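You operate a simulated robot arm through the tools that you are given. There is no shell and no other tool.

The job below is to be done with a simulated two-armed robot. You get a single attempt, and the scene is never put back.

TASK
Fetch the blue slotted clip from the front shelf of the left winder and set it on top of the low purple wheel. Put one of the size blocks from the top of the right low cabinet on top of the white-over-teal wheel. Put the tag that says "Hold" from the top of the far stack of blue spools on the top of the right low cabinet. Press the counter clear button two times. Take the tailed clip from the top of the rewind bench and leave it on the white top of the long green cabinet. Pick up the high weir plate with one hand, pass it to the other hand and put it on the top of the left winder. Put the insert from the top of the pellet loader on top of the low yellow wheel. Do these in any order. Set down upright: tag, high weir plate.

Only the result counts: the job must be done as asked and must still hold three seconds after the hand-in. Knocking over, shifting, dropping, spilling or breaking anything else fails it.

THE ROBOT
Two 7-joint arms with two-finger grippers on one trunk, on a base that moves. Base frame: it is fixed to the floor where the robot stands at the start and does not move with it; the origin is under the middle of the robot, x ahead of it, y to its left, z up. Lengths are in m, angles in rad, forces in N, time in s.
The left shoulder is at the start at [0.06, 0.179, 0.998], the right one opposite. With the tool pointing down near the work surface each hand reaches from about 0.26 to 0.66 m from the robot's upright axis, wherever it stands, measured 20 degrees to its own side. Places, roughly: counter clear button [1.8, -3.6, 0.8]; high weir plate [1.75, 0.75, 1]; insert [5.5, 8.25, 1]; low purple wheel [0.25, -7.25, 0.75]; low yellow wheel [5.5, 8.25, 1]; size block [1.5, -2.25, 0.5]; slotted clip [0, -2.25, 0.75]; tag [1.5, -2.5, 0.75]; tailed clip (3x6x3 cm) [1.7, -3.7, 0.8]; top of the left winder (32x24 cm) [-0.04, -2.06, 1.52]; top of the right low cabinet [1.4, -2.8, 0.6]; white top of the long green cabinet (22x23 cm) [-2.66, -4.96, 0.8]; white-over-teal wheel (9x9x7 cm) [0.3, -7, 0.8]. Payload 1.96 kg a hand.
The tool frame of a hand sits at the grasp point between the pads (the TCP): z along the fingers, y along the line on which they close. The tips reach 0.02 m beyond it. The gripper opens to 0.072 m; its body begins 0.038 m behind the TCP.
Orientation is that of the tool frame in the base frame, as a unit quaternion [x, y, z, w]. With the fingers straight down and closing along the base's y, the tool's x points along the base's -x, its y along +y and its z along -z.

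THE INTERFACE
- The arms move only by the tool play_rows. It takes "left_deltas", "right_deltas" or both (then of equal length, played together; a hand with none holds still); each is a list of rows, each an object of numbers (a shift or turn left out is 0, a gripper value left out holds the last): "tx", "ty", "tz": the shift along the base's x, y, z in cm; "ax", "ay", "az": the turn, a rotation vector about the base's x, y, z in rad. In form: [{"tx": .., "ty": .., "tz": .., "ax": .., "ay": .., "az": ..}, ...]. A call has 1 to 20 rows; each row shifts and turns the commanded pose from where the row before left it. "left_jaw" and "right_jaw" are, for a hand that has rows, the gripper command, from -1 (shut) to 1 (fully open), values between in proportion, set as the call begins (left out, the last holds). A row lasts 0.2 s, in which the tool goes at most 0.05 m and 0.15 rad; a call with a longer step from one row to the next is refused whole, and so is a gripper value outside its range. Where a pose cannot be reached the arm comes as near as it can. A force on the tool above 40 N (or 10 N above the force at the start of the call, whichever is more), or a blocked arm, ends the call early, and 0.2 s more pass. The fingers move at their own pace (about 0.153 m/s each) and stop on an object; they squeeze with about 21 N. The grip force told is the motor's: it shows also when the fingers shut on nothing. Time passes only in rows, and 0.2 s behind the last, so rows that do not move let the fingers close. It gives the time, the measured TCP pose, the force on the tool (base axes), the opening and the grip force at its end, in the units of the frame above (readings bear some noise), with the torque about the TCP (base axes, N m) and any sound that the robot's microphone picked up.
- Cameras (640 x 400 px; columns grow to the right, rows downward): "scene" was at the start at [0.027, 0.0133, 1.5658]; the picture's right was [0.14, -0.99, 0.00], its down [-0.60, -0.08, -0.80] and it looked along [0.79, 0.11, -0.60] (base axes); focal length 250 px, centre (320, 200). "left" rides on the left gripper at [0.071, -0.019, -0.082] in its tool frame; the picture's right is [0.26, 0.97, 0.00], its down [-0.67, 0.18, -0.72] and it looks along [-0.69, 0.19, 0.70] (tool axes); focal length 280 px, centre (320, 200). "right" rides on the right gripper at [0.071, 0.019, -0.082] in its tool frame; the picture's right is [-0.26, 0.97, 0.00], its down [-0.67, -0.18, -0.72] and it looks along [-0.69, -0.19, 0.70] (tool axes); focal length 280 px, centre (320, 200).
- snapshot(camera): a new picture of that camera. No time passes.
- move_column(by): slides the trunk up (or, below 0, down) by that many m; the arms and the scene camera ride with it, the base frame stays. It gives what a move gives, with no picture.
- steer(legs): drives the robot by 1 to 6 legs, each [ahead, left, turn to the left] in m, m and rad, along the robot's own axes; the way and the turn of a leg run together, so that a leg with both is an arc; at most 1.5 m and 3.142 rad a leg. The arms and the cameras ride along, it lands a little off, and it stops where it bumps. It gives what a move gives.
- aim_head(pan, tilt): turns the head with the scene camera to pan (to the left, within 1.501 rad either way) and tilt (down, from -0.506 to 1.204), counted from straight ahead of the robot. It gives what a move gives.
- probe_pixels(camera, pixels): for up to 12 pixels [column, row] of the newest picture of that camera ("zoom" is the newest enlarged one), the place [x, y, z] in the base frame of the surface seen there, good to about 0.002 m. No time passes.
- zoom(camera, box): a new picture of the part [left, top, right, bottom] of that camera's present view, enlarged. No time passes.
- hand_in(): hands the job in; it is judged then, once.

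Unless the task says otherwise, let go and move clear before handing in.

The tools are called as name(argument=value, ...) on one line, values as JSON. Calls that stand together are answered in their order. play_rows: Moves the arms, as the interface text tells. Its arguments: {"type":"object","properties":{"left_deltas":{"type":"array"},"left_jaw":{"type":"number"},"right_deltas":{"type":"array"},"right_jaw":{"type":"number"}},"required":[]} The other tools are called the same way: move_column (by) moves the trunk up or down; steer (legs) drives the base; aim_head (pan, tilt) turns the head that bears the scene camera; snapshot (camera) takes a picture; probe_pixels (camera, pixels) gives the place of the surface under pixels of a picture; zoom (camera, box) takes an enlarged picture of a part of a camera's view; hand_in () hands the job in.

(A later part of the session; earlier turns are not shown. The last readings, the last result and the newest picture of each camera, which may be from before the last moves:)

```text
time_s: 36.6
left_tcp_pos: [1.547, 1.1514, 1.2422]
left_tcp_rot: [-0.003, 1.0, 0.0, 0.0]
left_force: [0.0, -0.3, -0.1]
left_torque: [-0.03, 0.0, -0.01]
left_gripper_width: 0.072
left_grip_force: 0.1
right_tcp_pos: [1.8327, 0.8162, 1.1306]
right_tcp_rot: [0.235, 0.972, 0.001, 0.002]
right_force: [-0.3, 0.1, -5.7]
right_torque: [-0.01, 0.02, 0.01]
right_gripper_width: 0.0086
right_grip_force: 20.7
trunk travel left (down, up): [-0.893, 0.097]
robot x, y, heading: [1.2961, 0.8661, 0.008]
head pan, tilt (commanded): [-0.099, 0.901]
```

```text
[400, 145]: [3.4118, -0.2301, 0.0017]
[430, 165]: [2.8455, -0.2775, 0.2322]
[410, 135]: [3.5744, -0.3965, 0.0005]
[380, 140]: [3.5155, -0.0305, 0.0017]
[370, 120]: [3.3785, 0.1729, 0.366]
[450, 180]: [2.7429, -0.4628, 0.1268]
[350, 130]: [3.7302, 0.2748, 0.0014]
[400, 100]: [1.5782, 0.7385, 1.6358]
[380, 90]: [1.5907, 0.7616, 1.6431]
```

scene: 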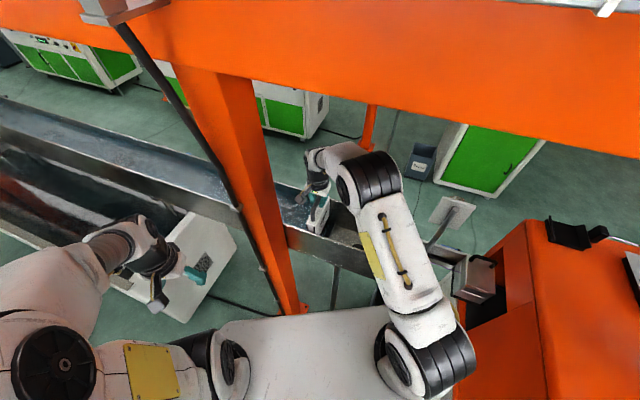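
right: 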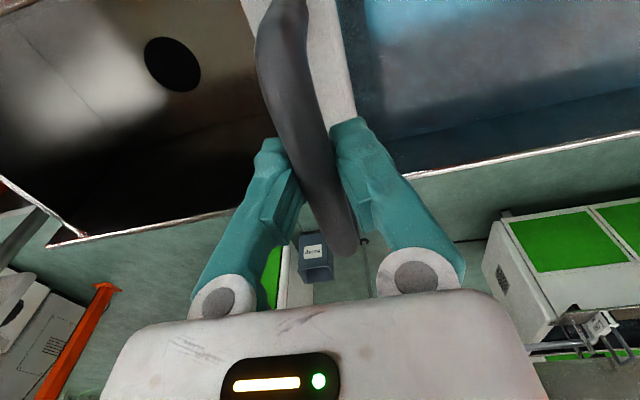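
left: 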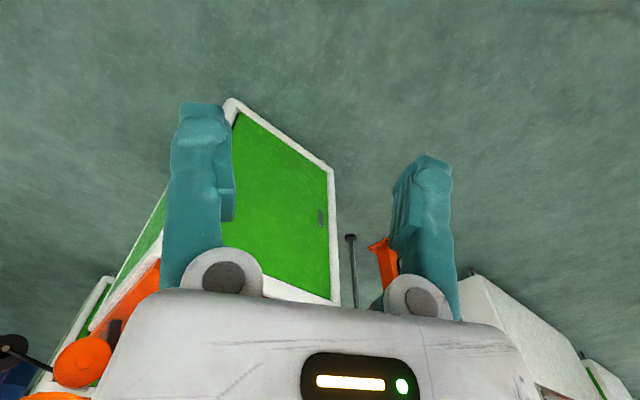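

The elbow is now low and clear. Raising the trunk 0.09 to lift the plate out.

move_column(by=0.09)

snapshot(camera="scene")

zoom(camera="scene", box=[270, 150, 390, 225])

snapshot(camera="left")

```text
time_s: 37.9
left_tcp_pos: [1.5441, 1.1508, 1.328]
left_tcp_rot: [-0.004, 1.0, 0.001, 0.0]
left_force: [-0.3, -0.3, -0.6]
left_torque: [0.03, 0.03, 0.02]
left_gripper_width: 0.0721
left_grip_force: 0.1
right_tcp_pos: [1.8248, 0.8151, 1.2047]
right_tcp_rot: [0.233, 0.972, -0.002, -0.007]
right_force: [-0.5, 0.3, -5.4]
right_torque: [0.04, 0.01, -0.02]
right_gripper_width: 0.0085
right_grip_force: 20.9
trunk travel left (down, up): [-0.983, 0.007]
robot x, y, heading: [1.294, 0.864, 0.007]
head pan, tilt (commanded): [-0.099, 0.901]
```

```text
taken
```

scene: 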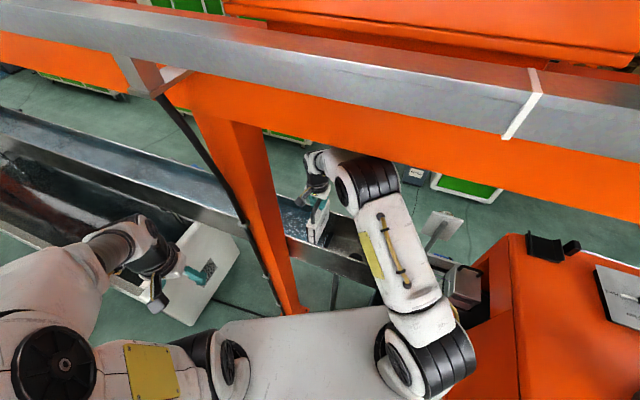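

```text
5.33 times, centred on (330, 188) of scene
```

zoom: 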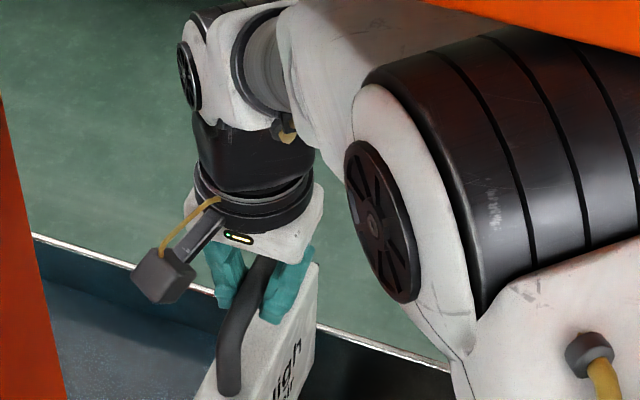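

```text
taken
```

left: 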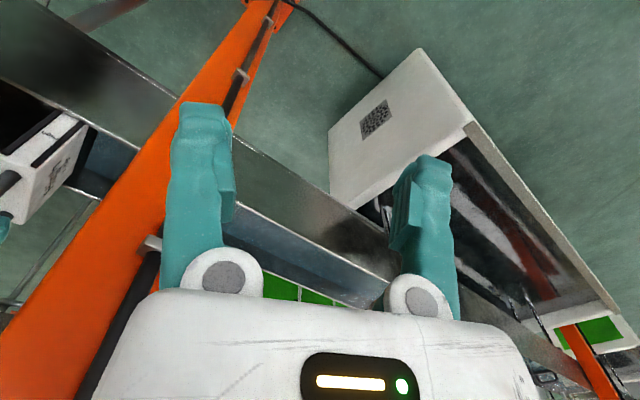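

The plate hangs from the right hand with "High" facing right. Lifting another 5 cm.

play_rows(right_deltas=[{"tz": 2}, {"tz": 2}, {"tz": 2}])

snapshot(camera="left")

snapshot(camera="right")

zoom(camera="scene", box=[270, 150, 390, 225])

```text
time_s: 38.9
left_tcp_pos: [1.5447, 1.1498, 1.3288]
left_tcp_rot: [-0.002, 1.0, 0.001, 0.0]
left_force: [0.1, 1.1, -0.3]
left_torque: [0.03, 0.0, 0.0]
left_gripper_width: 0.0719
left_grip_force: 0.0
right_tcp_pos: [1.8098, 0.8102, 1.2052]
right_tcp_rot: [0.231, 0.972, -0.024, -0.045]
right_force: [-0.6, -0.2, -5.8]
right_torque: [-0.01, 0.06, -0.01]
right_gripper_width: 0.0075
right_grip_force: 21.5
right hand out of reach, approached as far as the arm can: row 3
trunk travel left (down, up): [-0.983, 0.007]
robot x, y, heading: [1.292, 0.8657, 0.011]
head pan, tilt (commanded): [-0.099, 0.901]
stopped in row 3 (right hand): the arm was blocked; the commanded pose is now the measured one
```

```text
taken
```

left: 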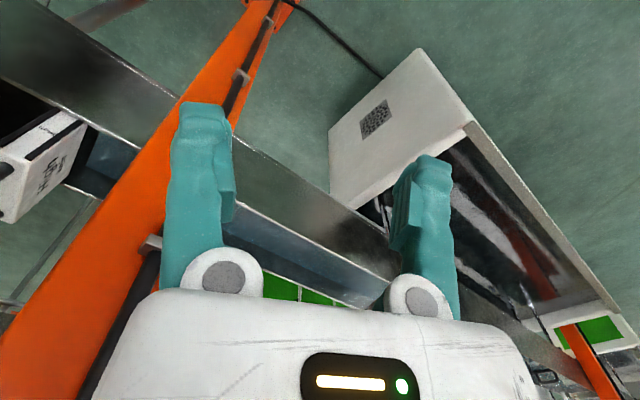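

```text
taken
```

right: 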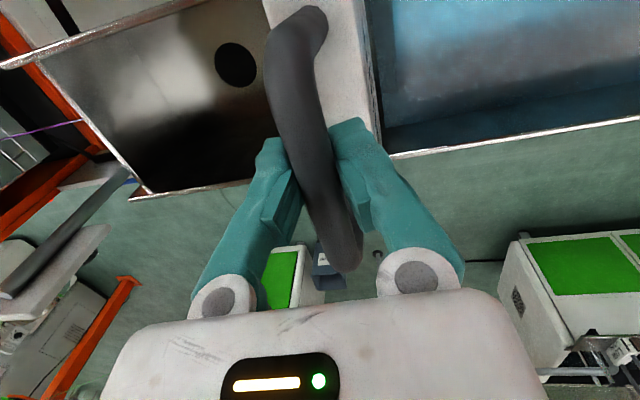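

```text
5.33 times, centred on (330, 188) of scene
```

zoom: 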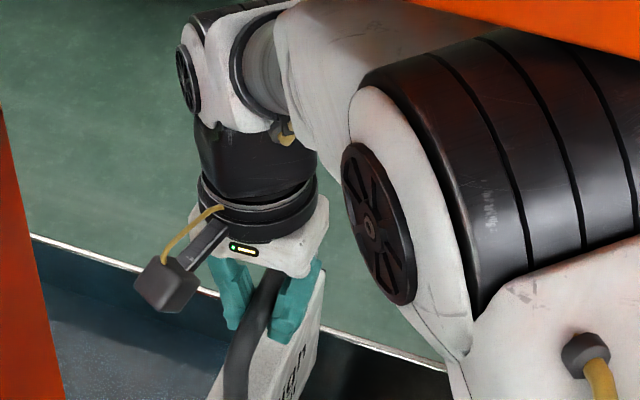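

The arm was blocked — the elbow touches the beam from below (zoom top right). I'll find the plate's bottom edge height to see how much more lift is needed.

probe_pixels(camera="left", pixels=[[20, 215], [10, 165], [70, 120], [80, 130], [75, 150], [50, 190], [30, 150], [5, 215]])

probe_pixels(camera="right", pixels=[[345, 60], [355, 110], [340, 20], [120, 120], [200, 40], [250, 120], [370, 60], [375, 110], [375, 130], [300, 10]])

zoom(camera="left", box=[0, 80, 160, 240])

```text
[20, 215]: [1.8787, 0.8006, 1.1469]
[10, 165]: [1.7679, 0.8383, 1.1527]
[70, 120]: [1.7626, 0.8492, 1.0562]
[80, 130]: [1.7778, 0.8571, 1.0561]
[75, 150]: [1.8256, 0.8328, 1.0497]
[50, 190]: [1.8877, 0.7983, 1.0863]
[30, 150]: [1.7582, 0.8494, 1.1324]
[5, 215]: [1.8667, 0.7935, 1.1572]
```

```text
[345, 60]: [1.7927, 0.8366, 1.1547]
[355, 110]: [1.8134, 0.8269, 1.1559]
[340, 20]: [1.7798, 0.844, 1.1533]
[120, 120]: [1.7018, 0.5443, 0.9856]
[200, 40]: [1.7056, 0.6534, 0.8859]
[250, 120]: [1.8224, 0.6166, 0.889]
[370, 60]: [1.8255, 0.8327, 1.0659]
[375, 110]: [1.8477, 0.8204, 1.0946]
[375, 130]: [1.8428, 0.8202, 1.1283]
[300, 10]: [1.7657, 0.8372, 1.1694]
```

```text
2.50 times, centred on (80, 160) of left
```

zoom: 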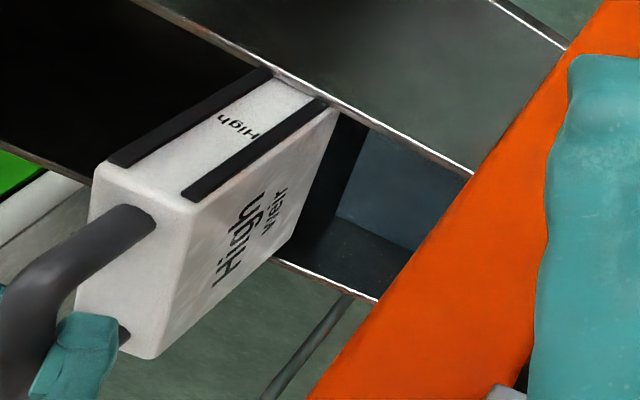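

The plate's top is at z≈1.155, so its bottom (~1.035) is still just inside the tank (rim 1.05), and the hand has tipped ~6° back because the elbow hits the beam. I'll lower the trunk 5 cm to free the elbow, then straighten and tip the fingers slightly forward, which lets me lift with a lower elbow.

move_column(by=-0.05)

play_rows(right_deltas=[{"tx": 0.3, "ty": -0.1, "ax": -0.023, "ay": -0.045}, {"tx": 0.3, "ty": -0.1, "ax": -0.023, "ay": -0.045, "tz": 1}])

snapshot(camera="right")

snapshot(camera="scene")

```text
time_s: 39.8
left_tcp_pos: [1.5489, 1.1521, 1.2843]
left_tcp_rot: [-0.003, 1.0, 0.0, -0.001]
left_force: [0.4, 0.1, 0.4]
left_torque: [-0.04, 0.01, -0.03]
left_gripper_width: 0.0718
left_grip_force: 0.1
right_tcp_pos: [1.8179, 0.8107, 1.1692]
right_tcp_rot: [0.234, 0.971, -0.021, -0.036]
right_force: [0.5, 0.4, -6.3]
right_torque: [0.0, 0.11, -0.03]
right_gripper_width: 0.0073
right_grip_force: 20.7
trunk travel left (down, up): [-0.933, 0.057]
robot x, y, heading: [1.2927, 0.8696, 0.009]
head pan, tilt (commanded): [-0.099, 0.901]
```

```text
time_s: 40.4
left_tcp_pos: [1.5468, 1.1525, 1.2829]
left_tcp_rot: [-0.004, 1.0, -0.001, 0.0]
left_force: [-0.1, 0.1, -0.2]
left_torque: [0.0, 0.0, 0.03]
left_gripper_width: 0.072
left_grip_force: 0.1
right_tcp_pos: [1.8229, 0.8095, 1.1788]
right_tcp_rot: [0.235, 0.971, -0.033, 0.014]
right_force: [-4.0, 1.0, -6.0]
right_torque: [0.29, 0.58, 0.0]
right_gripper_width: 0.0074
right_grip_force: 21.2
trunk travel left (down, up): [-0.933, 0.057]
robot x, y, heading: [1.2902, 0.868, 0.007]
head pan, tilt (commanded): [-0.099, 0.901]
```

```text
taken
```

right: 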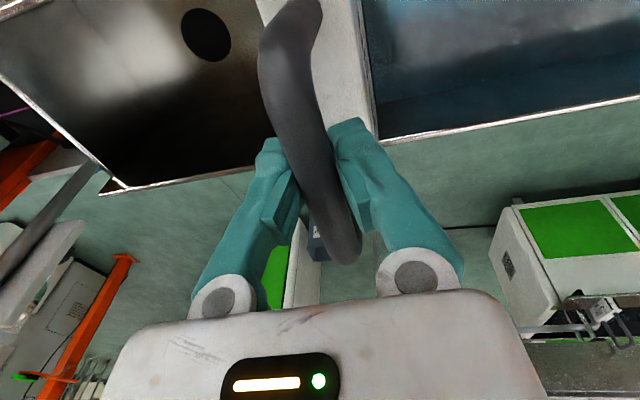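

```text
taken
```

scene: 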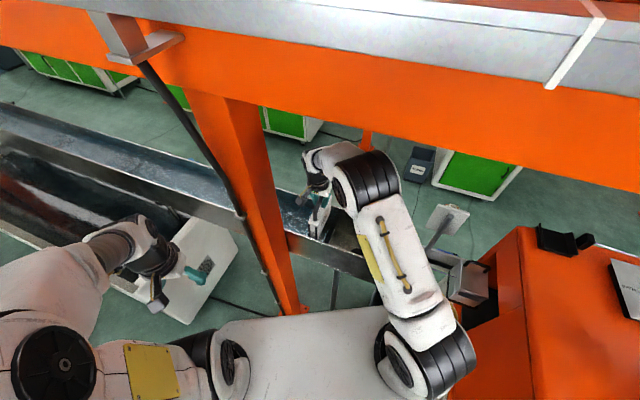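

There's a −4 N push along x with some torque: the plate probably touches the far wall. I'll probe the plate's corners against the tank walls.

probe_pixels(camera="right", pixels=[[340, 10], [350, 60], [362, 110], [362, 60], [368, 100], [272, 130], [255, 170], [450, 127], [560, 100], [100, 175], [20, 90]])

zoom(camera="scene", box=[270, 170, 350, 250])

zoom(camera="left", box=[0, 80, 160, 240])

```text
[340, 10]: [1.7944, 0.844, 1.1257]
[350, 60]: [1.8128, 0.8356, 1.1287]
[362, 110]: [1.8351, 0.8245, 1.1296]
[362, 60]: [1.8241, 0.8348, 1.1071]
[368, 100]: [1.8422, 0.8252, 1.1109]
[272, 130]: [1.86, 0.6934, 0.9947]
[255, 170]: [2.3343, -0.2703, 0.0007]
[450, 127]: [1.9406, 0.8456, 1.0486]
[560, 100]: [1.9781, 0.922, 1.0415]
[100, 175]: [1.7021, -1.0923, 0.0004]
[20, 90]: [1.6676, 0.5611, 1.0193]
```

```text
5.00 times, centred on (310, 210) of scene
```

zoom: 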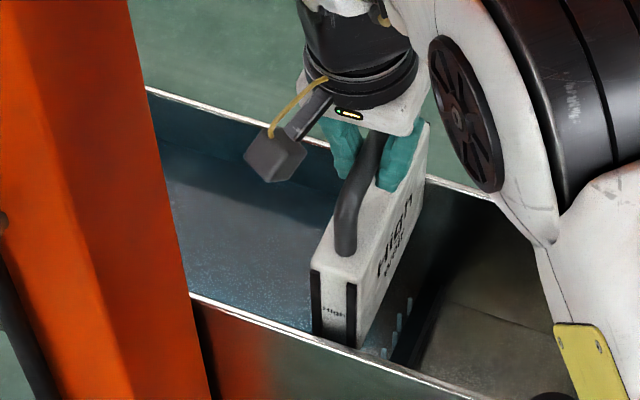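

```text
2.50 times, centred on (80, 160) of left
```

zoom: 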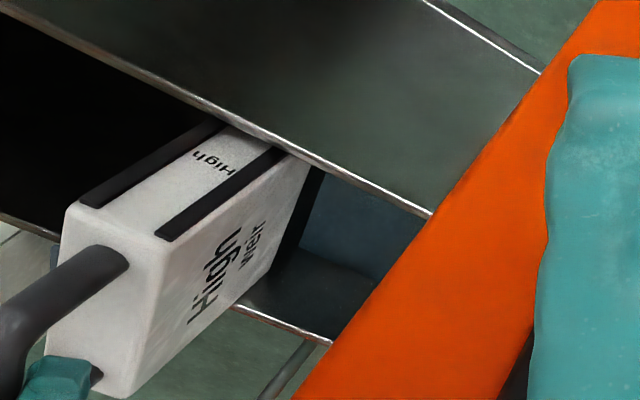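

Probing the plate corners in the latest scene zoom taken at scene view (box 270-350,170-250) requires the newest zoom; I'll retake it and probe.

zoom(camera="scene", box=[270, 170, 350, 250])

probe_pixels(camera="zoom", pixels=[[316, 262], [355, 278], [424, 130], [335, 310], [318, 330], [350, 345], [400, 230], [395, 180], [430, 180], [250, 315], [420, 370], [470, 190]])

```text
5.00 times, centred on (310, 210) of scene
```

zoom: 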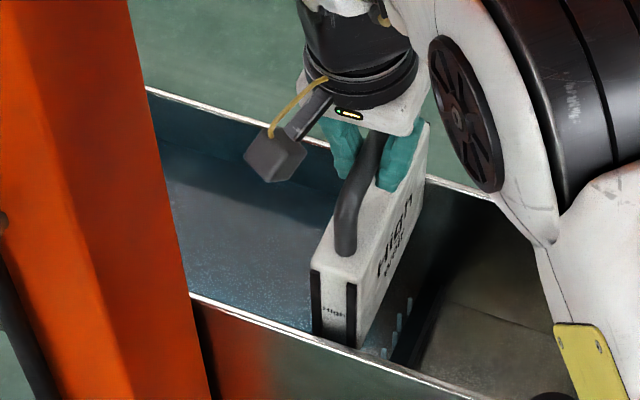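

```text
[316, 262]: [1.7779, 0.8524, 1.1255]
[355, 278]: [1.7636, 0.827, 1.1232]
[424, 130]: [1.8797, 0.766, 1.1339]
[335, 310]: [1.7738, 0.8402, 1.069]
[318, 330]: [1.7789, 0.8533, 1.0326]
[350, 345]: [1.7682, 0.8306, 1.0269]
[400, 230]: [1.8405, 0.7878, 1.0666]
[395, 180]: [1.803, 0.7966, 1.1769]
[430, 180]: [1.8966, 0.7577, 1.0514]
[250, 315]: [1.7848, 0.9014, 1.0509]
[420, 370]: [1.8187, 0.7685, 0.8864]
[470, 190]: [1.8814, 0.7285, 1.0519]
```

The plate (3 cm thick, 13 cm wide) has ~1.5 cm clearance each side of the tank, tilted ~4° with its bottom against the far wall. I'll shift it back 1 cm toward the robot and lift.

play_rows(right_deltas=[{"tx": -0.8, "ty": 0.4, "ax": 0.015, "ay": 0.03}, {"tz": 1.5}, {"tz": 1.5}, {"tz": 1.5}])

zoom(camera="scene", box=[270, 150, 370, 250])

```text
time_s: 41.4
left_tcp_pos: [1.5481, 1.1522, 1.2833]
left_tcp_rot: [-0.004, 1.0, 0.0, -0.001]
left_force: [-0.2, 0.2, 0.2]
left_torque: [0.0, 0.0, 0.01]
left_gripper_width: 0.0719
left_grip_force: 0.1
right_tcp_pos: [1.8158, 0.8136, 1.2085]
right_tcp_rot: [0.235, 0.972, -0.03, -0.003]
right_force: [0.9, -0.3, -5.5]
right_torque: [-0.04, 0.06, -0.06]
right_gripper_width: 0.007
right_grip_force: 21.1
right hand out of reach, approached as far as the arm can: row 4
trunk travel left (down, up): [-0.933, 0.057]
robot x, y, heading: [1.299, 0.8666, 0.008]
head pan, tilt (commanded): [-0.099, 0.901]
```

```text
4.00 times, centred on (320, 200) of scene
```

zoom: 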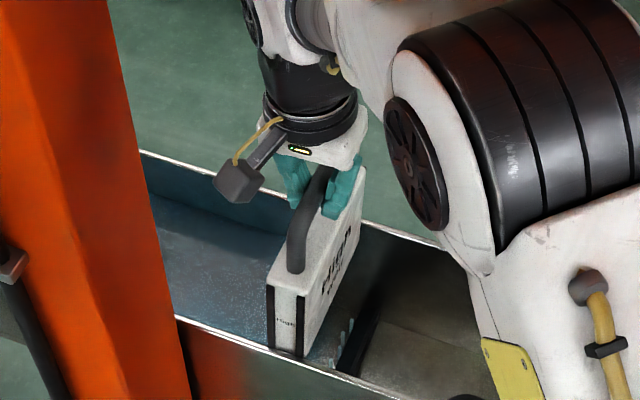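

Reach-limited again at TCP z 1.2085, forces clean. I'll tip the fingers forward ~10° while shifting 2 cm toward me, then lift on.

play_rows(right_deltas=[{"tx": -0.6, "ty": 0.3, "ax": -0.0265, "ay": -0.0517}, {"tx": -0.6, "ty": 0.3, "ax": -0.0265, "ay": -0.0517}, {"tx": -0.6, "ty": 0.3, "ax": -0.0265, "ay": -0.0517}, {"tz": 1}, {"tz": 1}, {"tz": 1}])

zoom(camera="scene", box=[270, 150, 370, 250])

zoom(camera="left", box=[0, 80, 160, 240])

```text
time_s: 42.8
left_tcp_pos: [1.5477, 1.1517, 1.2828]
left_tcp_rot: [-0.004, 1.0, 0.0, -0.001]
left_force: [0.5, 0.5, 0.2]
left_torque: [0.0, 0.0, -0.01]
left_gripper_width: 0.072
left_grip_force: 0.0
right_tcp_pos: [1.7961, 0.8227, 1.2396]
right_tcp_rot: [0.235, 0.967, -0.05, 0.082]
right_force: [-0.4, 0.0, -5.2]
right_torque: [0.03, 0.16, 0.0]
right_gripper_width: 0.0072
right_grip_force: 20.9
trunk travel left (down, up): [-0.933, 0.057]
robot x, y, heading: [1.2916, 0.8653, 0.007]
head pan, tilt (commanded): [-0.099, 0.901]
```

```text
4.00 times, centred on (320, 200) of scene
```

zoom: 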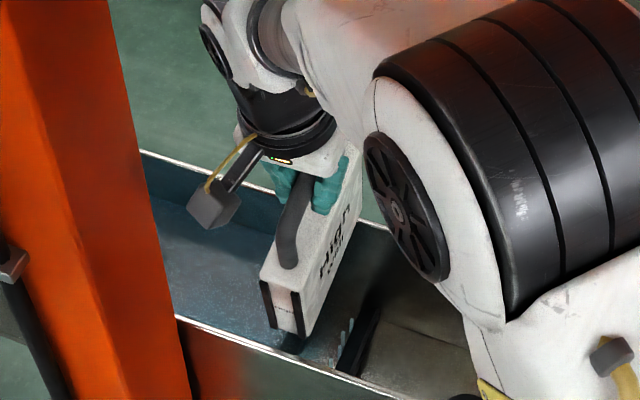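

```text
2.50 times, centred on (80, 160) of left
```

zoom: 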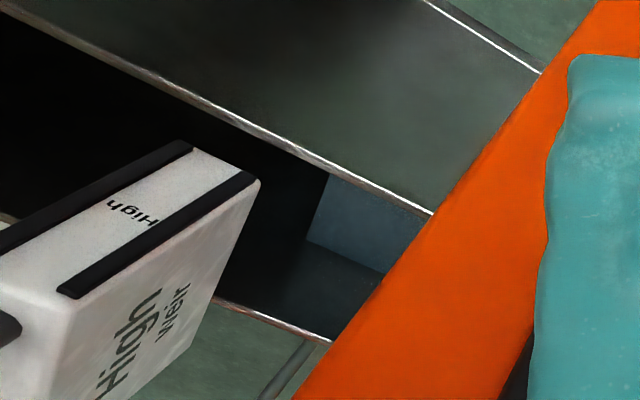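

Great, the lift continues and the plate's lower end is now visible. Probing its bottom corner.

probe_pixels(camera="zoom", pixels=[[195, 158], [245, 186], [215, 290], [150, 200], [40, 280], [300, 150]])

play_rows(right_deltas=[{"tz": 1.5}, {"tz": 1.5}, {"tz": 1.5}])

zoom(camera="scene", box=[270, 130, 390, 250])

```text
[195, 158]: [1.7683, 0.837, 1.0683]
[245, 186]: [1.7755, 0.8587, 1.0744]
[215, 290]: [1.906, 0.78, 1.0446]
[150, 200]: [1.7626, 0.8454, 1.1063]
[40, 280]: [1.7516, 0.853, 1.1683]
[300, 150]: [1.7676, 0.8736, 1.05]
```

```text
time_s: 43.6
left_tcp_pos: [1.5476, 1.1523, 1.2828]
left_tcp_rot: [-0.004, 1.0, 0.0, 0.0]
left_force: [0.7, -0.4, 0.2]
left_torque: [0.02, 0.0, 0.01]
left_gripper_width: 0.0718
left_grip_force: 0.1
right_tcp_pos: [1.7982, 0.8228, 1.2842]
right_tcp_rot: [0.236, 0.967, -0.051, 0.082]
right_force: [0.3, 0.0, -5.6]
right_torque: [0.04, 0.14, 0.0]
right_gripper_width: 0.0071
right_grip_force: 20.7
trunk travel left (down, up): [-0.933, 0.057]
robot x, y, heading: [1.2977, 0.8623, 0.005]
head pan, tilt (commanded): [-0.099, 0.901]
```

```text
3.33 times, centred on (330, 190) of scene
```

zoom: 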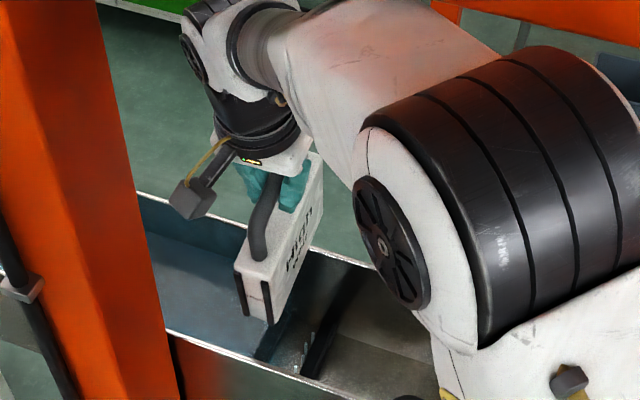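

The plate's bottom is now ~1.11, clear of the 1.05 rim. Backing the robot off 0.5 m.

steer(legs=[[-0.5, 0.0, 0.0]])

aim_head(pan=-0.1, tilt=0.75)

snapshot(camera="scene")

```text
time_s: 46.6
left_tcp_pos: [1.0461, 1.1485, 1.2827]
left_tcp_rot: [-0.004, 1.0, 0.0, -0.001]
left_force: [0.0, -0.7, -0.6]
left_torque: [-0.03, 0.0, -0.03]
left_gripper_width: 0.0721
left_grip_force: 0.0
right_tcp_pos: [1.2969, 0.819, 1.2833]
right_tcp_rot: [0.236, 0.967, -0.049, 0.081]
right_force: [-0.4, -0.5, -5.7]
right_torque: [0.05, 0.15, 0.03]
right_gripper_width: 0.0069
right_grip_force: 20.7
trunk travel left (down, up): [-0.933, 0.057]
robot x, y, heading: [0.7929, 0.8625, 0.009]
head pan, tilt (commanded): [-0.099, 0.901]
```

```text
time_s: 47.3
left_tcp_pos: [1.0444, 1.1476, 1.2836]
left_tcp_rot: [-0.003, 1.0, 0.0, -0.001]
left_force: [0.0, 0.5, 0.2]
left_torque: [-0.02, 0.04, 0.02]
left_gripper_width: 0.0724
left_grip_force: 0.1
right_tcp_pos: [1.2955, 0.8192, 1.284]
right_tcp_rot: [0.236, 0.967, -0.05, 0.082]
right_force: [0.1, 0.3, -5.6]
right_torque: [0.03, 0.16, 0.0]
right_gripper_width: 0.0072
right_grip_force: 20.6
trunk travel left (down, up): [-0.933, 0.057]
robot x, y, heading: [0.7908, 0.8625, 0.006]
head pan, tilt (commanded): [-0.099, 0.75]
```

```text
taken
```

scene: 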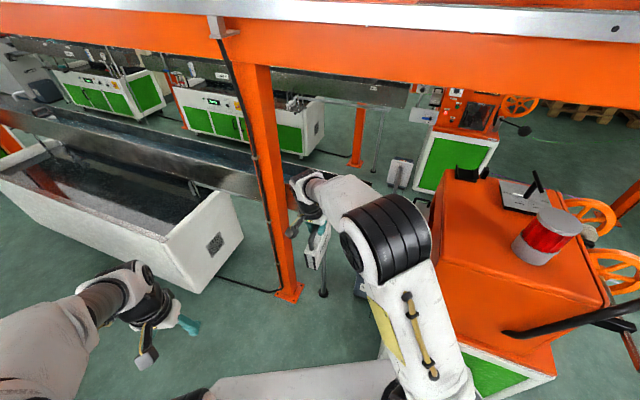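

The plate is out and hanging at (1.30, 0.82). I'll level it and lower/extend it a little for the handover to the left hand.

play_rows(right_deltas=[{"tx": 1.2, "ty": -1.2, "tz": -2.5, "ax": 0.02, "ay": 0.039}, {"tx": 1.2, "ty": -1.2, "tz": -2.5, "ax": 0.02, "ay": 0.039}, {"tx": 1.2, "ty": -1.2, "tz": -2.5, "ax": 0.02, "ay": 0.039}, {"tx": 1.2, "ty": -1.2, "tz": -2.5, "ax": 0.02, "ay": 0.039}])

snapshot(camera="scene")

snapshot(camera="left")

```text
time_s: 48.3
left_tcp_pos: [1.045, 1.1476, 1.2842]
left_tcp_rot: [-0.003, 1.0, 0.0, -0.002]
left_force: [0.4, -0.2, -0.6]
left_torque: [0.02, -0.01, 0.02]
left_gripper_width: 0.0719
left_grip_force: 0.1
right_tcp_pos: [1.3451, 0.7698, 1.1836]
right_tcp_rot: [0.235, 0.972, -0.028, -0.004]
right_force: [0.0, 0.3, -5.3]
right_torque: [0.0, 0.07, -0.02]
right_gripper_width: 0.0072
right_grip_force: 20.3
trunk travel left (down, up): [-0.933, 0.057]
robot x, y, heading: [0.7914, 0.8661, 0.013]
head pan, tilt (commanded): [-0.099, 0.75]
```

```text
taken
```

scene: 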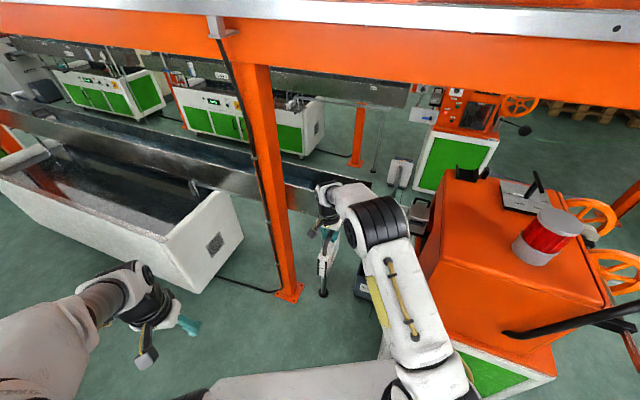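

```text
taken
```

left: 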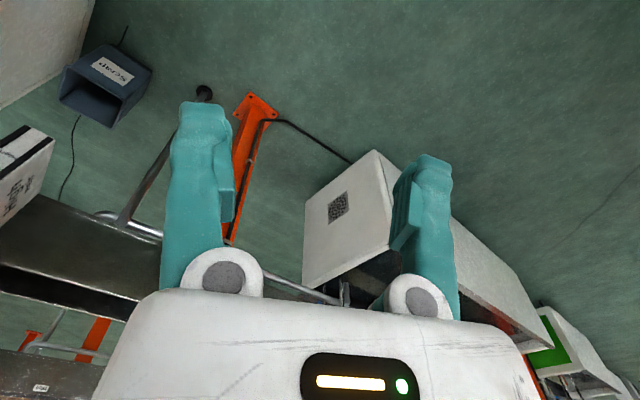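

Zooming in on the hanging plate (pixel 328,250) to get its pose.

zoom(camera="scene", box=[300, 190, 380, 310])

zoom(camera="scene", box=[300, 215, 360, 275])

```text
3.33 times, centred on (340, 250) of scene
```

zoom: 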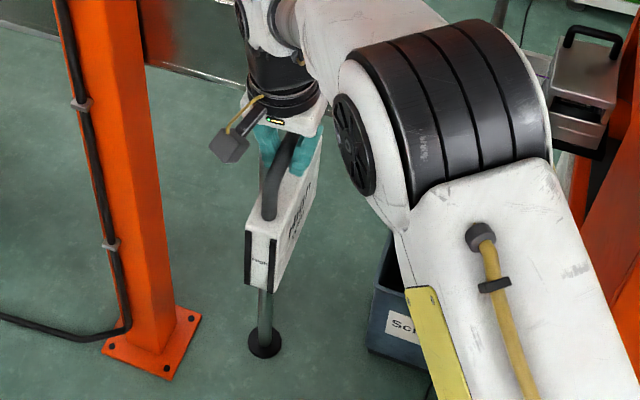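

```text
6.67 times, centred on (330, 245) of scene
```

zoom: 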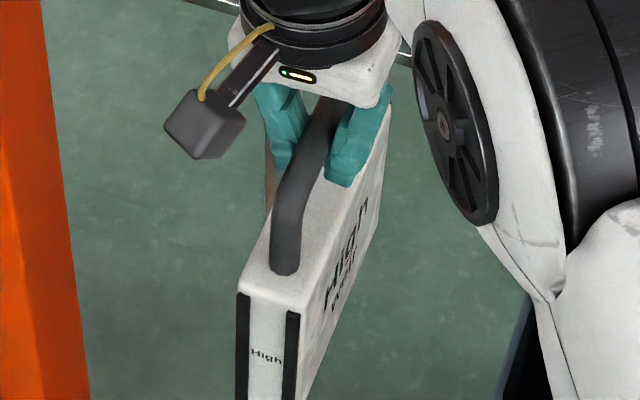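

probe_pixels(camera="zoom", pixels=[[242, 288], [305, 298], [376, 110], [270, 340], [248, 380], [290, 390], [340, 300], [320, 380], [310, 370], [265, 315]])

zoom(camera="scene", box=[300, 230, 360, 290])

probe_pixels(camera="zoom", pixels=[[250, 260], [285, 270], [300, 280], [285, 300], [340, 180], [240, 270]])

```text
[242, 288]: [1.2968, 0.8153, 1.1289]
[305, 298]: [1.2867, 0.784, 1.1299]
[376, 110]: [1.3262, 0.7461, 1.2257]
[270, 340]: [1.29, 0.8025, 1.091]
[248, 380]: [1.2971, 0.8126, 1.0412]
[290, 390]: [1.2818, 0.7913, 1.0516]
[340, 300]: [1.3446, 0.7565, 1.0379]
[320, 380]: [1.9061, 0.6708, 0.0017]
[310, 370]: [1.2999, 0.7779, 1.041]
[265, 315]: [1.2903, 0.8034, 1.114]
```

```text
6.67 times, centred on (330, 260) of scene
```

zoom: 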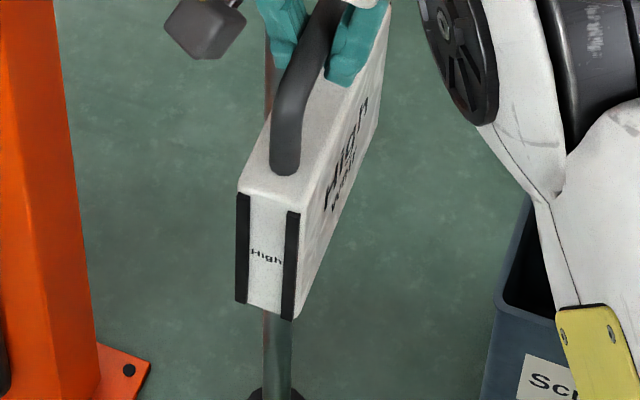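

```text
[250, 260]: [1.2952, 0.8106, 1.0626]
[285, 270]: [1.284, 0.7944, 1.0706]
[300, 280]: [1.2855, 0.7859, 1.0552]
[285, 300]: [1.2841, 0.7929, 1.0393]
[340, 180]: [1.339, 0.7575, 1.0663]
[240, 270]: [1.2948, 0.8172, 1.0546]
```

Plate: near edge at (1.291, 0.802), z from ~1.03 to 1.13, thickness ~3 cm. I'll bring the left hand to a horizontal pose pointing at that edge, first pitching it level at the left side.

play_rows(left_deltas=[{"tx": 1.4, "ty": -0.9, "tz": -1.2, "ay": -0.143}, {"tx": 1.4, "ty": -0.9, "tz": -1.2, "ay": -0.143}, {"tx": 1.4, "ty": -0.9, "tz": -1.2, "ay": -0.143}, {"tx": 1.4, "ty": -0.9, "tz": -1.2, "ay": -0.143}, {"tx": 1.4, "ty": -0.9, "tz": -1.2, "ay": -0.143}, {"tx": 1.4, "ty": -0.9, "tz": -1.2, "ay": -0.143}, {"tx": 1.4, "ty": -0.9, "tz": -1.2, "ay": -0.143}, {"tx": 1.4, "ty": -0.9, "tz": -1.2, "ay": -0.143}, {"tx": 1.4, "ty": -0.9, "tz": -1.2, "ay": -0.143}, {"tx": 1.4, "ty": -0.9, "tz": -1.2, "ay": -0.143}, {"tx": 1.4, "ty": -0.9, "tz": -1.2, "ay": -0.141}], left_jaw=1)

snapshot(camera="scene")

snapshot(camera="left")

```text
time_s: 50.7
left_tcp_pos: [1.4101, 1.1231, 1.3495]
left_tcp_rot: [-0.002, 0.718, -0.007, 0.696]
left_force: [0.1, 0.3, -0.5]
left_torque: [-0.01, 0.02, -0.02]
left_gripper_width: 0.0722
left_grip_force: 0.1
left hand out of reach, approached as far as the arm can: row 1, 2, 3, 4, 5, 6, 8, 9, 10, 11
right_tcp_pos: [1.3441, 0.7719, 1.1842]
right_tcp_rot: [0.234, 0.972, -0.03, -0.004]
right_force: [0.7, 0.7, -5.5]
right_torque: [0.01, 0.03, -0.01]
right_gripper_width: 0.0068
right_grip_force: 20.8
trunk travel left (down, up): [-0.933, 0.057]
robot x, y, heading: [0.7919, 0.8642, 0.005]
head pan, tilt (commanded): [-0.099, 0.75]
```

```text
taken
```

scene: 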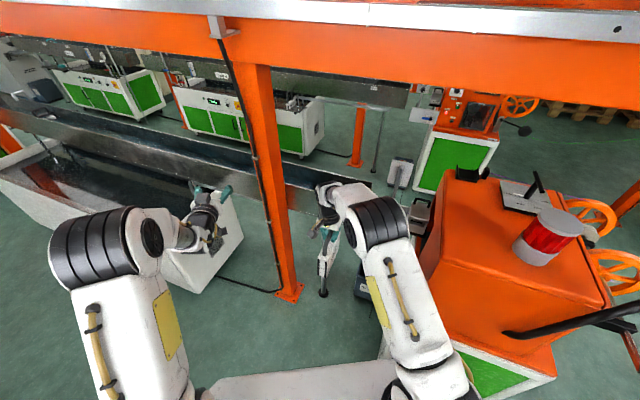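

```text
taken
```

left: 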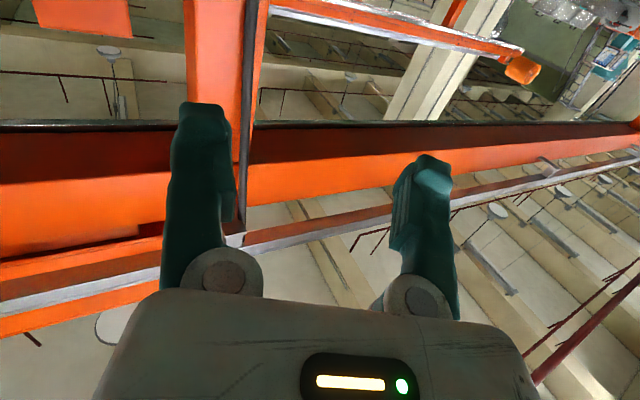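

The left hand was too near the shoulder for that pose, and ended at (1.41, 1.12, 1.35) horizontal. I'll hold the plate farther out and lower so the left arm has room.

play_rows(right_deltas=[{"tx": 1.5, "ty": -0.5, "tz": -1.5}, {"tx": 1.5, "ty": -0.5, "tz": -1.5}, {"tx": 1.5, "ty": -0.5, "tz": -1.5}, {"tx": 1.5, "ty": -0.5, "tz": -1.5}])

play_rows(left_deltas=[{"tz": -3, "tx": -1, "az": -0.12}, {"tz": -3, "tx": -1, "az": -0.12}, {"tz": -3, "tx": -1, "az": -0.12}, {"tz": -3, "tx": -1, "az": -0.12}])

snapshot(camera="scene")

```text
time_s: 51.7
left_tcp_pos: [1.4075, 1.1205, 1.3493]
left_tcp_rot: [-0.002, 0.718, -0.006, 0.696]
left_force: [0.6, 0.0, -0.8]
left_torque: [-0.01, 0.02, 0.01]
left_gripper_width: 0.0721
left_grip_force: 0.0
right_tcp_pos: [1.3433, 0.7712, 1.1842]
right_tcp_rot: [0.234, 0.972, -0.029, -0.003]
right_force: [-0.7, -0.4, -4.0]
right_torque: [0.02, -0.02, 0.05]
right_gripper_width: 0.007
right_grip_force: 21.2
right hand out of reach, approached as far as the arm can: row 1, 2, 3, 4
trunk travel left (down, up): [-0.933, 0.057]
robot x, y, heading: [0.7904, 0.8565, 0.01]
head pan, tilt (commanded): [-0.099, 0.75]
```

```text
time_s: 52.7
left_tcp_pos: [1.3884, 1.1367, 1.2525]
left_tcp_rot: [0.165, 0.688, -0.172, 0.686]
left_force: [-0.2, 0.0, -0.5]
left_torque: [-0.01, -0.03, 0.04]
left_gripper_width: 0.072
left_grip_force: 0.1
left hand out of reach, approached as far as the arm can: row 1, 2
right_tcp_pos: [1.3433, 0.7723, 1.1843]
right_tcp_rot: [0.235, 0.972, -0.03, -0.003]
right_force: [0.7, 0.4, -4.8]
right_torque: [0.03, 0.03, -0.02]
right_gripper_width: 0.0069
right_grip_force: 21.2
trunk travel left (down, up): [-0.933, 0.057]
robot x, y, heading: [0.7902, 0.8641, 0.008]
head pan, tilt (commanded): [-0.099, 0.75]
```

```text
taken
```

scene: 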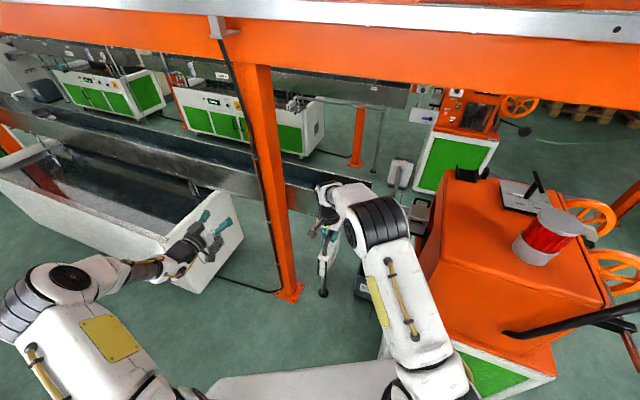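

The right hand is at its outward limit at this height. Lowering first, then extending.

play_rows(right_deltas=[{"tz": -2.5}, {"tz": -2.5}, {"tz": -2}, {"tx": 1.5, "ty": -0.5}, {"tx": 1.5, "ty": -0.5}, {"tx": 1.5, "ty": -0.5}, {"tx": 1.5, "ty": -0.5}])

snapshot(camera="left")

```text
time_s: 54.3
left_tcp_pos: [1.3875, 1.1352, 1.2521]
left_tcp_rot: [0.165, 0.688, -0.171, 0.685]
left_force: [0.4, -0.7, 0.3]
left_torque: [-0.01, -0.03, 0.01]
left_gripper_width: 0.072
left_grip_force: 0.0
right_tcp_pos: [1.3752, 0.7595, 1.114]
right_tcp_rot: [0.234, 0.972, -0.029, -0.003]
right_force: [0.4, -0.3, -6.4]
right_torque: [0.03, 0.04, 0.02]
right_gripper_width: 0.0072
right_grip_force: 20.8
right hand out of reach, approached as far as the arm can: row 6, 7
trunk travel left (down, up): [-0.933, 0.057]
robot x, y, heading: [0.7944, 0.8628, 0.013]
head pan, tilt (commanded): [-0.099, 0.75]
```

```text
taken
```

left: 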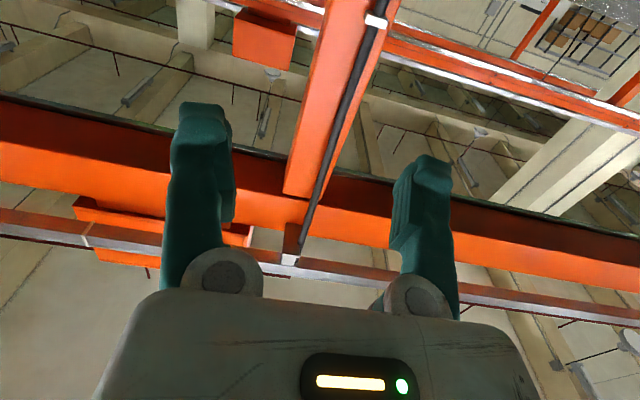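

Right TCP is at (1.375, 0.7595, 1.114), so the plate's near edge is near (1.321, 0.79), z 0.957–1.06. Moving the left hand to a pre-grasp pose in front of that edge.

play_rows(left_deltas=[{"tx": -2.5, "ty": -1.5, "tz": -3.9}, {"tx": -2.5, "ty": -1.5, "tz": -3.9}, {"tx": -2.5, "ty": -1.5, "tz": -3.9}, {"tx": -2.5, "ty": -1.5, "tz": -3.9}, {"tx": -2.5, "ty": -1.5, "tz": -3.9}, {"tx": -2.5, "ty": -1.5, "tz": -3.9}, {"ty": -4}, {"ty": -4}, {"ty": -4}])

snapshot(camera="scene")

snapshot(camera="left")

```text
time_s: 56.5
left_tcp_pos: [1.2369, 0.9782, 0.9971]
left_tcp_rot: [0.213, 0.726, -0.187, 0.626]
left_force: [-0.3, 0.3, 0.3]
left_torque: [-0.01, 0.0, -0.02]
left_gripper_width: 0.0722
left_grip_force: 0.0
left hand out of reach, approached as far as the arm can: row 1, 2, 3
right_tcp_pos: [1.3724, 0.7606, 1.1117]
right_tcp_rot: [0.234, 0.972, -0.029, -0.004]
right_force: [1.2, 0.1, -5.2]
right_torque: [0.03, 0.06, -0.02]
right_gripper_width: 0.0063
right_grip_force: 21.2
trunk travel left (down, up): [-0.933, 0.057]
robot x, y, heading: [0.7916, 0.8605, 0.009]
head pan, tilt (commanded): [-0.099, 0.75]
stopped in row 9 (left hand): the arm was blocked; the commanded pose is now the measured one
```

```text
taken
```

scene: 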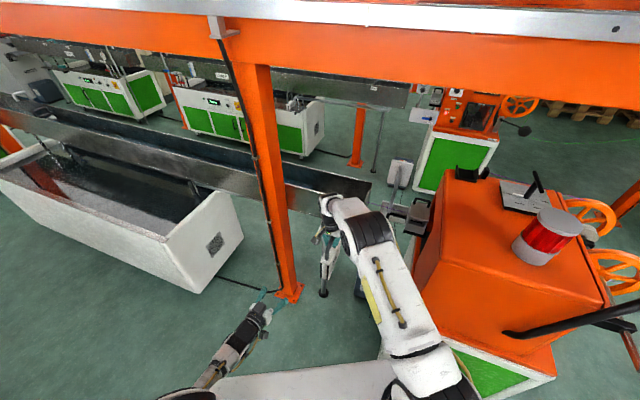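

```text
taken
```

left: 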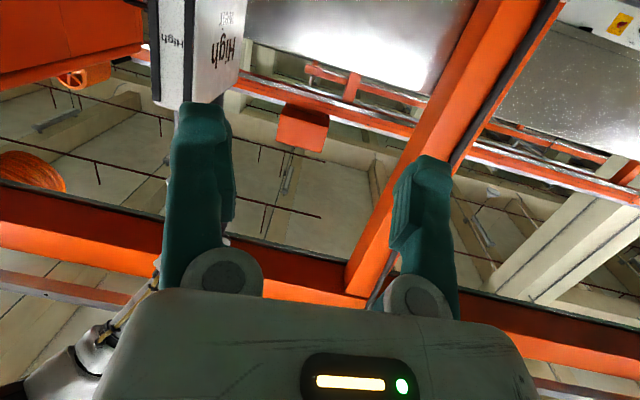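

The left arm is blocked (its forearm meets the torso plate, scene pixel 230,360). I'll retreat it to the left/up and use another handover geometry: plate plane turned across, left hand pointing to the right.

play_rows(left_deltas=[{"ty": 4}, {"ty": 4}, {"ty": 4}, {"tx": 2.5, "ty": 1.5, "tz": 3.9}, {"tx": 2.5, "ty": 1.5, "tz": 3.9}, {"tx": 2.5, "ty": 1.5, "tz": 3.9}, {"tx": 2.5, "ty": 1.5, "tz": 3.9}, {"tx": 2.5, "ty": 1.5, "tz": 3.9}, {"tx": 2.5, "ty": 1.5, "tz": 3.9}])

snapshot(camera="scene")

```text
time_s: 58.5
left_tcp_pos: [1.3899, 1.1846, 1.2307]
left_tcp_rot: [0.208, 0.726, -0.189, 0.628]
left_force: [0.7, -0.6, -0.1]
left_torque: [0.01, 0.03, 0.0]
left_gripper_width: 0.072
left_grip_force: 0.2
right_tcp_pos: [1.3735, 0.76, 1.1134]
right_tcp_rot: [0.235, 0.972, -0.03, -0.004]
right_force: [-0.5, 0.3, -5.5]
right_torque: [-0.01, 0.06, 0.0]
right_gripper_width: 0.0067
right_grip_force: 21.4
trunk travel left (down, up): [-0.933, 0.057]
robot x, y, heading: [0.7915, 0.8622, 0.007]
head pan, tilt (commanded): [-0.099, 0.75]
```

```text
taken
```

scene: 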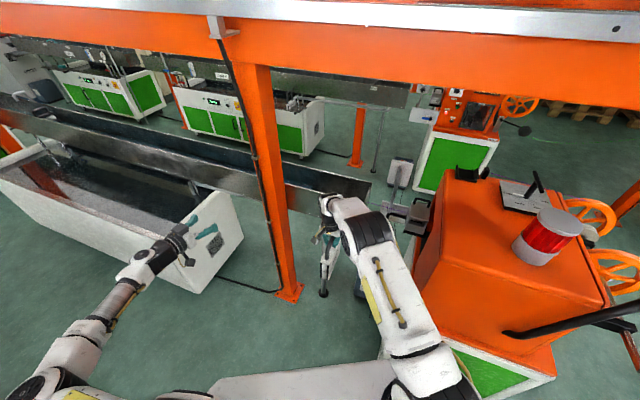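

Both arms are free. I'll back off 0.2 m for room, then turn the plate across by rotating the right hand ~−62° about vertical.

steer(legs=[[-0.25, 0.0, 0.0]])

play_rows(right_deltas=[{"tx": -0.5, "az": -0.135}, {"tx": -0.5, "az": -0.135}, {"tx": -0.5, "az": -0.135}, {"tx": -0.5, "az": -0.135}, {"tx": -0.5, "az": -0.135}, {"tx": -0.5, "az": -0.135}, {"az": -0.135}, {"az": -0.135}])

snapshot(camera="scene")

```text
time_s: 60.3
left_tcp_pos: [1.1434, 1.1815, 1.23]
left_tcp_rot: [0.21, 0.726, -0.19, 0.627]
left_force: [-0.3, 0.7, 0.6]
left_torque: [0.01, 0.01, -0.03]
left_gripper_width: 0.0719
left_grip_force: 0.1
right_tcp_pos: [1.1279, 0.756, 1.1121]
right_tcp_rot: [0.235, 0.971, -0.029, -0.005]
right_force: [0.5, 0.6, -5.5]
right_torque: [0.0, 0.05, 0.0]
right_gripper_width: 0.0067
right_grip_force: 21.3
trunk travel left (down, up): [-0.933, 0.057]
robot x, y, heading: [0.5461, 0.8625, 0.005]
head pan, tilt (commanded): [-0.099, 0.75]
```

```text
time_s: 62.1
left_tcp_pos: [1.1433, 1.1834, 1.2307]
left_tcp_rot: [0.209, 0.726, -0.19, 0.628]
left_force: [0.1, 0.9, -0.7]
left_torque: [-0.02, -0.05, 0.03]
left_gripper_width: 0.0722
left_grip_force: 0.1
right_tcp_pos: [1.0971, 0.7563, 1.1129]
right_tcp_rot: [0.702, 0.712, -0.024, -0.017]
right_force: [0.4, 0.4, -5.5]
right_torque: [0.04, -0.01, 0.01]
right_gripper_width: 0.0065
right_grip_force: 21.2
trunk travel left (down, up): [-0.933, 0.057]
robot x, y, heading: [0.5447, 0.8627, 0.007]
head pan, tilt (commanded): [-0.099, 0.75]
```

```text
taken
```

scene: 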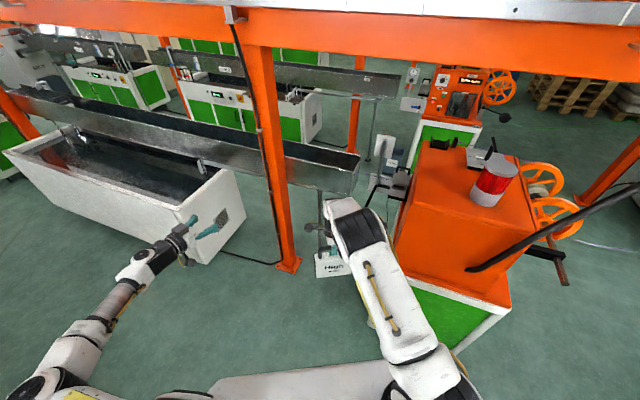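

The plate now faces me across ("High" at scene 330,268). Zooming to get its edges.

zoom(camera="scene", box=[290, 200, 370, 290])

probe_pixels(camera="zoom", pixels=[[210, 260], [212, 300], [215, 325], [300, 265], [400, 300], [330, 290], [260, 250], [230, 235], [215, 340], [300, 330]])

```text
4.44 times, centred on (330, 245) of scene
```

zoom: 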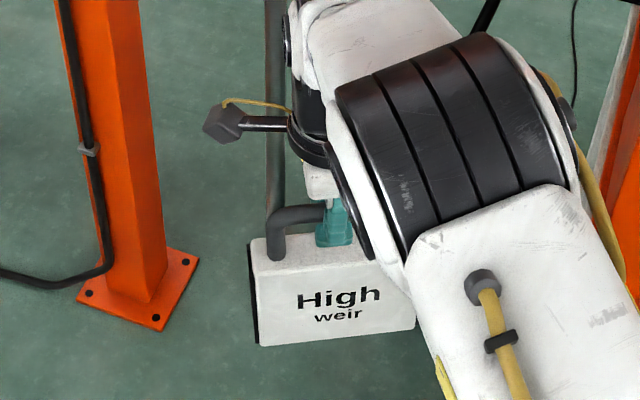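

```text
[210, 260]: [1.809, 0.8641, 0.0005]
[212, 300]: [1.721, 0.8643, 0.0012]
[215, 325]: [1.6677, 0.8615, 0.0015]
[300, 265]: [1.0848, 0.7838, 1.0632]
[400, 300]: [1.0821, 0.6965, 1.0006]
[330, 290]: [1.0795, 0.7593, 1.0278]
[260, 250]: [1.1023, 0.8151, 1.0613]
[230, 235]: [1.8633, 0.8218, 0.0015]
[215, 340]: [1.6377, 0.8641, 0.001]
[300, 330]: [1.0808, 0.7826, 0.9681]
```

Plate's left edge is at y≈0.821, centre x≈1.096, z 0.955–1.064. Bringing the left hand around to point to the right (−y) at that edge, stopping at y≈0.95.

play_rows(left_deltas=[{"tx": -0.59, "ty": -2.9, "tz": -2.64, "ax": -0.01525, "ay": -0.0103, "az": -0.1245}, {"tx": -0.59, "ty": -2.9, "tz": -2.64, "ax": -0.01525, "ay": -0.0103, "az": -0.1245}, {"tx": -0.59, "ty": -2.9, "tz": -2.64, "ax": -0.01525, "ay": -0.0103, "az": -0.1245}, {"tx": -0.59, "ty": -2.9, "tz": -2.64, "ax": -0.01525, "ay": -0.0103, "az": -0.1245}, {"tx": -0.59, "ty": -2.9, "tz": -2.64, "ax": -0.01525, "ay": -0.0103, "az": -0.1245}, {"tx": -0.59, "ty": -2.9, "tz": -2.64, "ax": -0.01525, "ay": -0.0103, "az": -0.1245}, {"tx": -0.59, "ty": -2.9, "tz": -2.64, "ax": -0.01525, "ay": -0.0103, "az": -0.1245}, {"tx": -0.59, "ty": -2.9, "tz": -2.64, "ax": -0.01525, "ay": -0.0103, "az": -0.1245}], left_jaw=1)

snapshot(camera="scene")

snapshot(camera="left")

```text
time_s: 63.9
left_tcp_pos: [1.1174, 1.0656, 1.125]
left_tcp_rot: [0.366, 0.632, -0.356, 0.583]
left_force: [0.2, -0.5, -0.2]
left_torque: [0.03, 0.02, -0.01]
left_gripper_width: 0.0722
left_grip_force: 0.1
left hand out of reach, approached as far as the arm can: row 5, 6, 7, 8
right_tcp_pos: [1.0963, 0.757, 1.1131]
right_tcp_rot: [0.7, 0.713, -0.023, -0.019]
right_force: [0.1, 0.0, -4.5]
right_torque: [0.01, -0.02, 0.02]
right_gripper_width: 0.0066
right_grip_force: 20.5
trunk travel left (down, up): [-0.933, 0.057]
robot x, y, heading: [0.546, 0.8573, 0.001]
head pan, tilt (commanded): [-0.099, 0.75]
```

```text
taken
```

scene: 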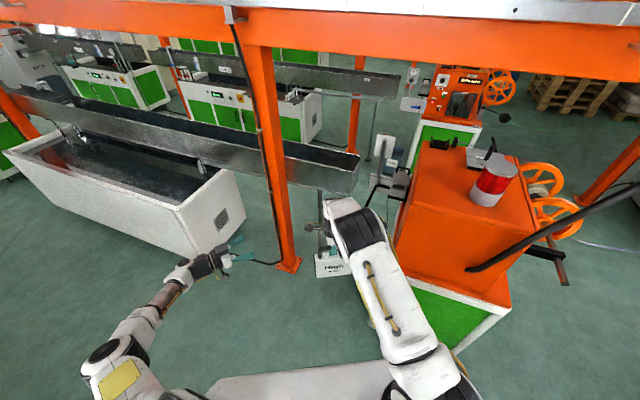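

```text
taken
```

left: 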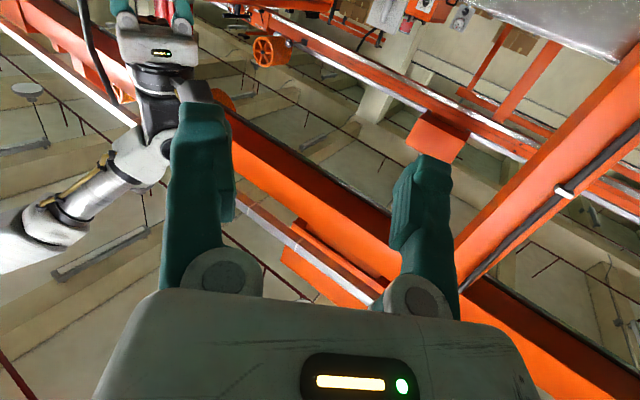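

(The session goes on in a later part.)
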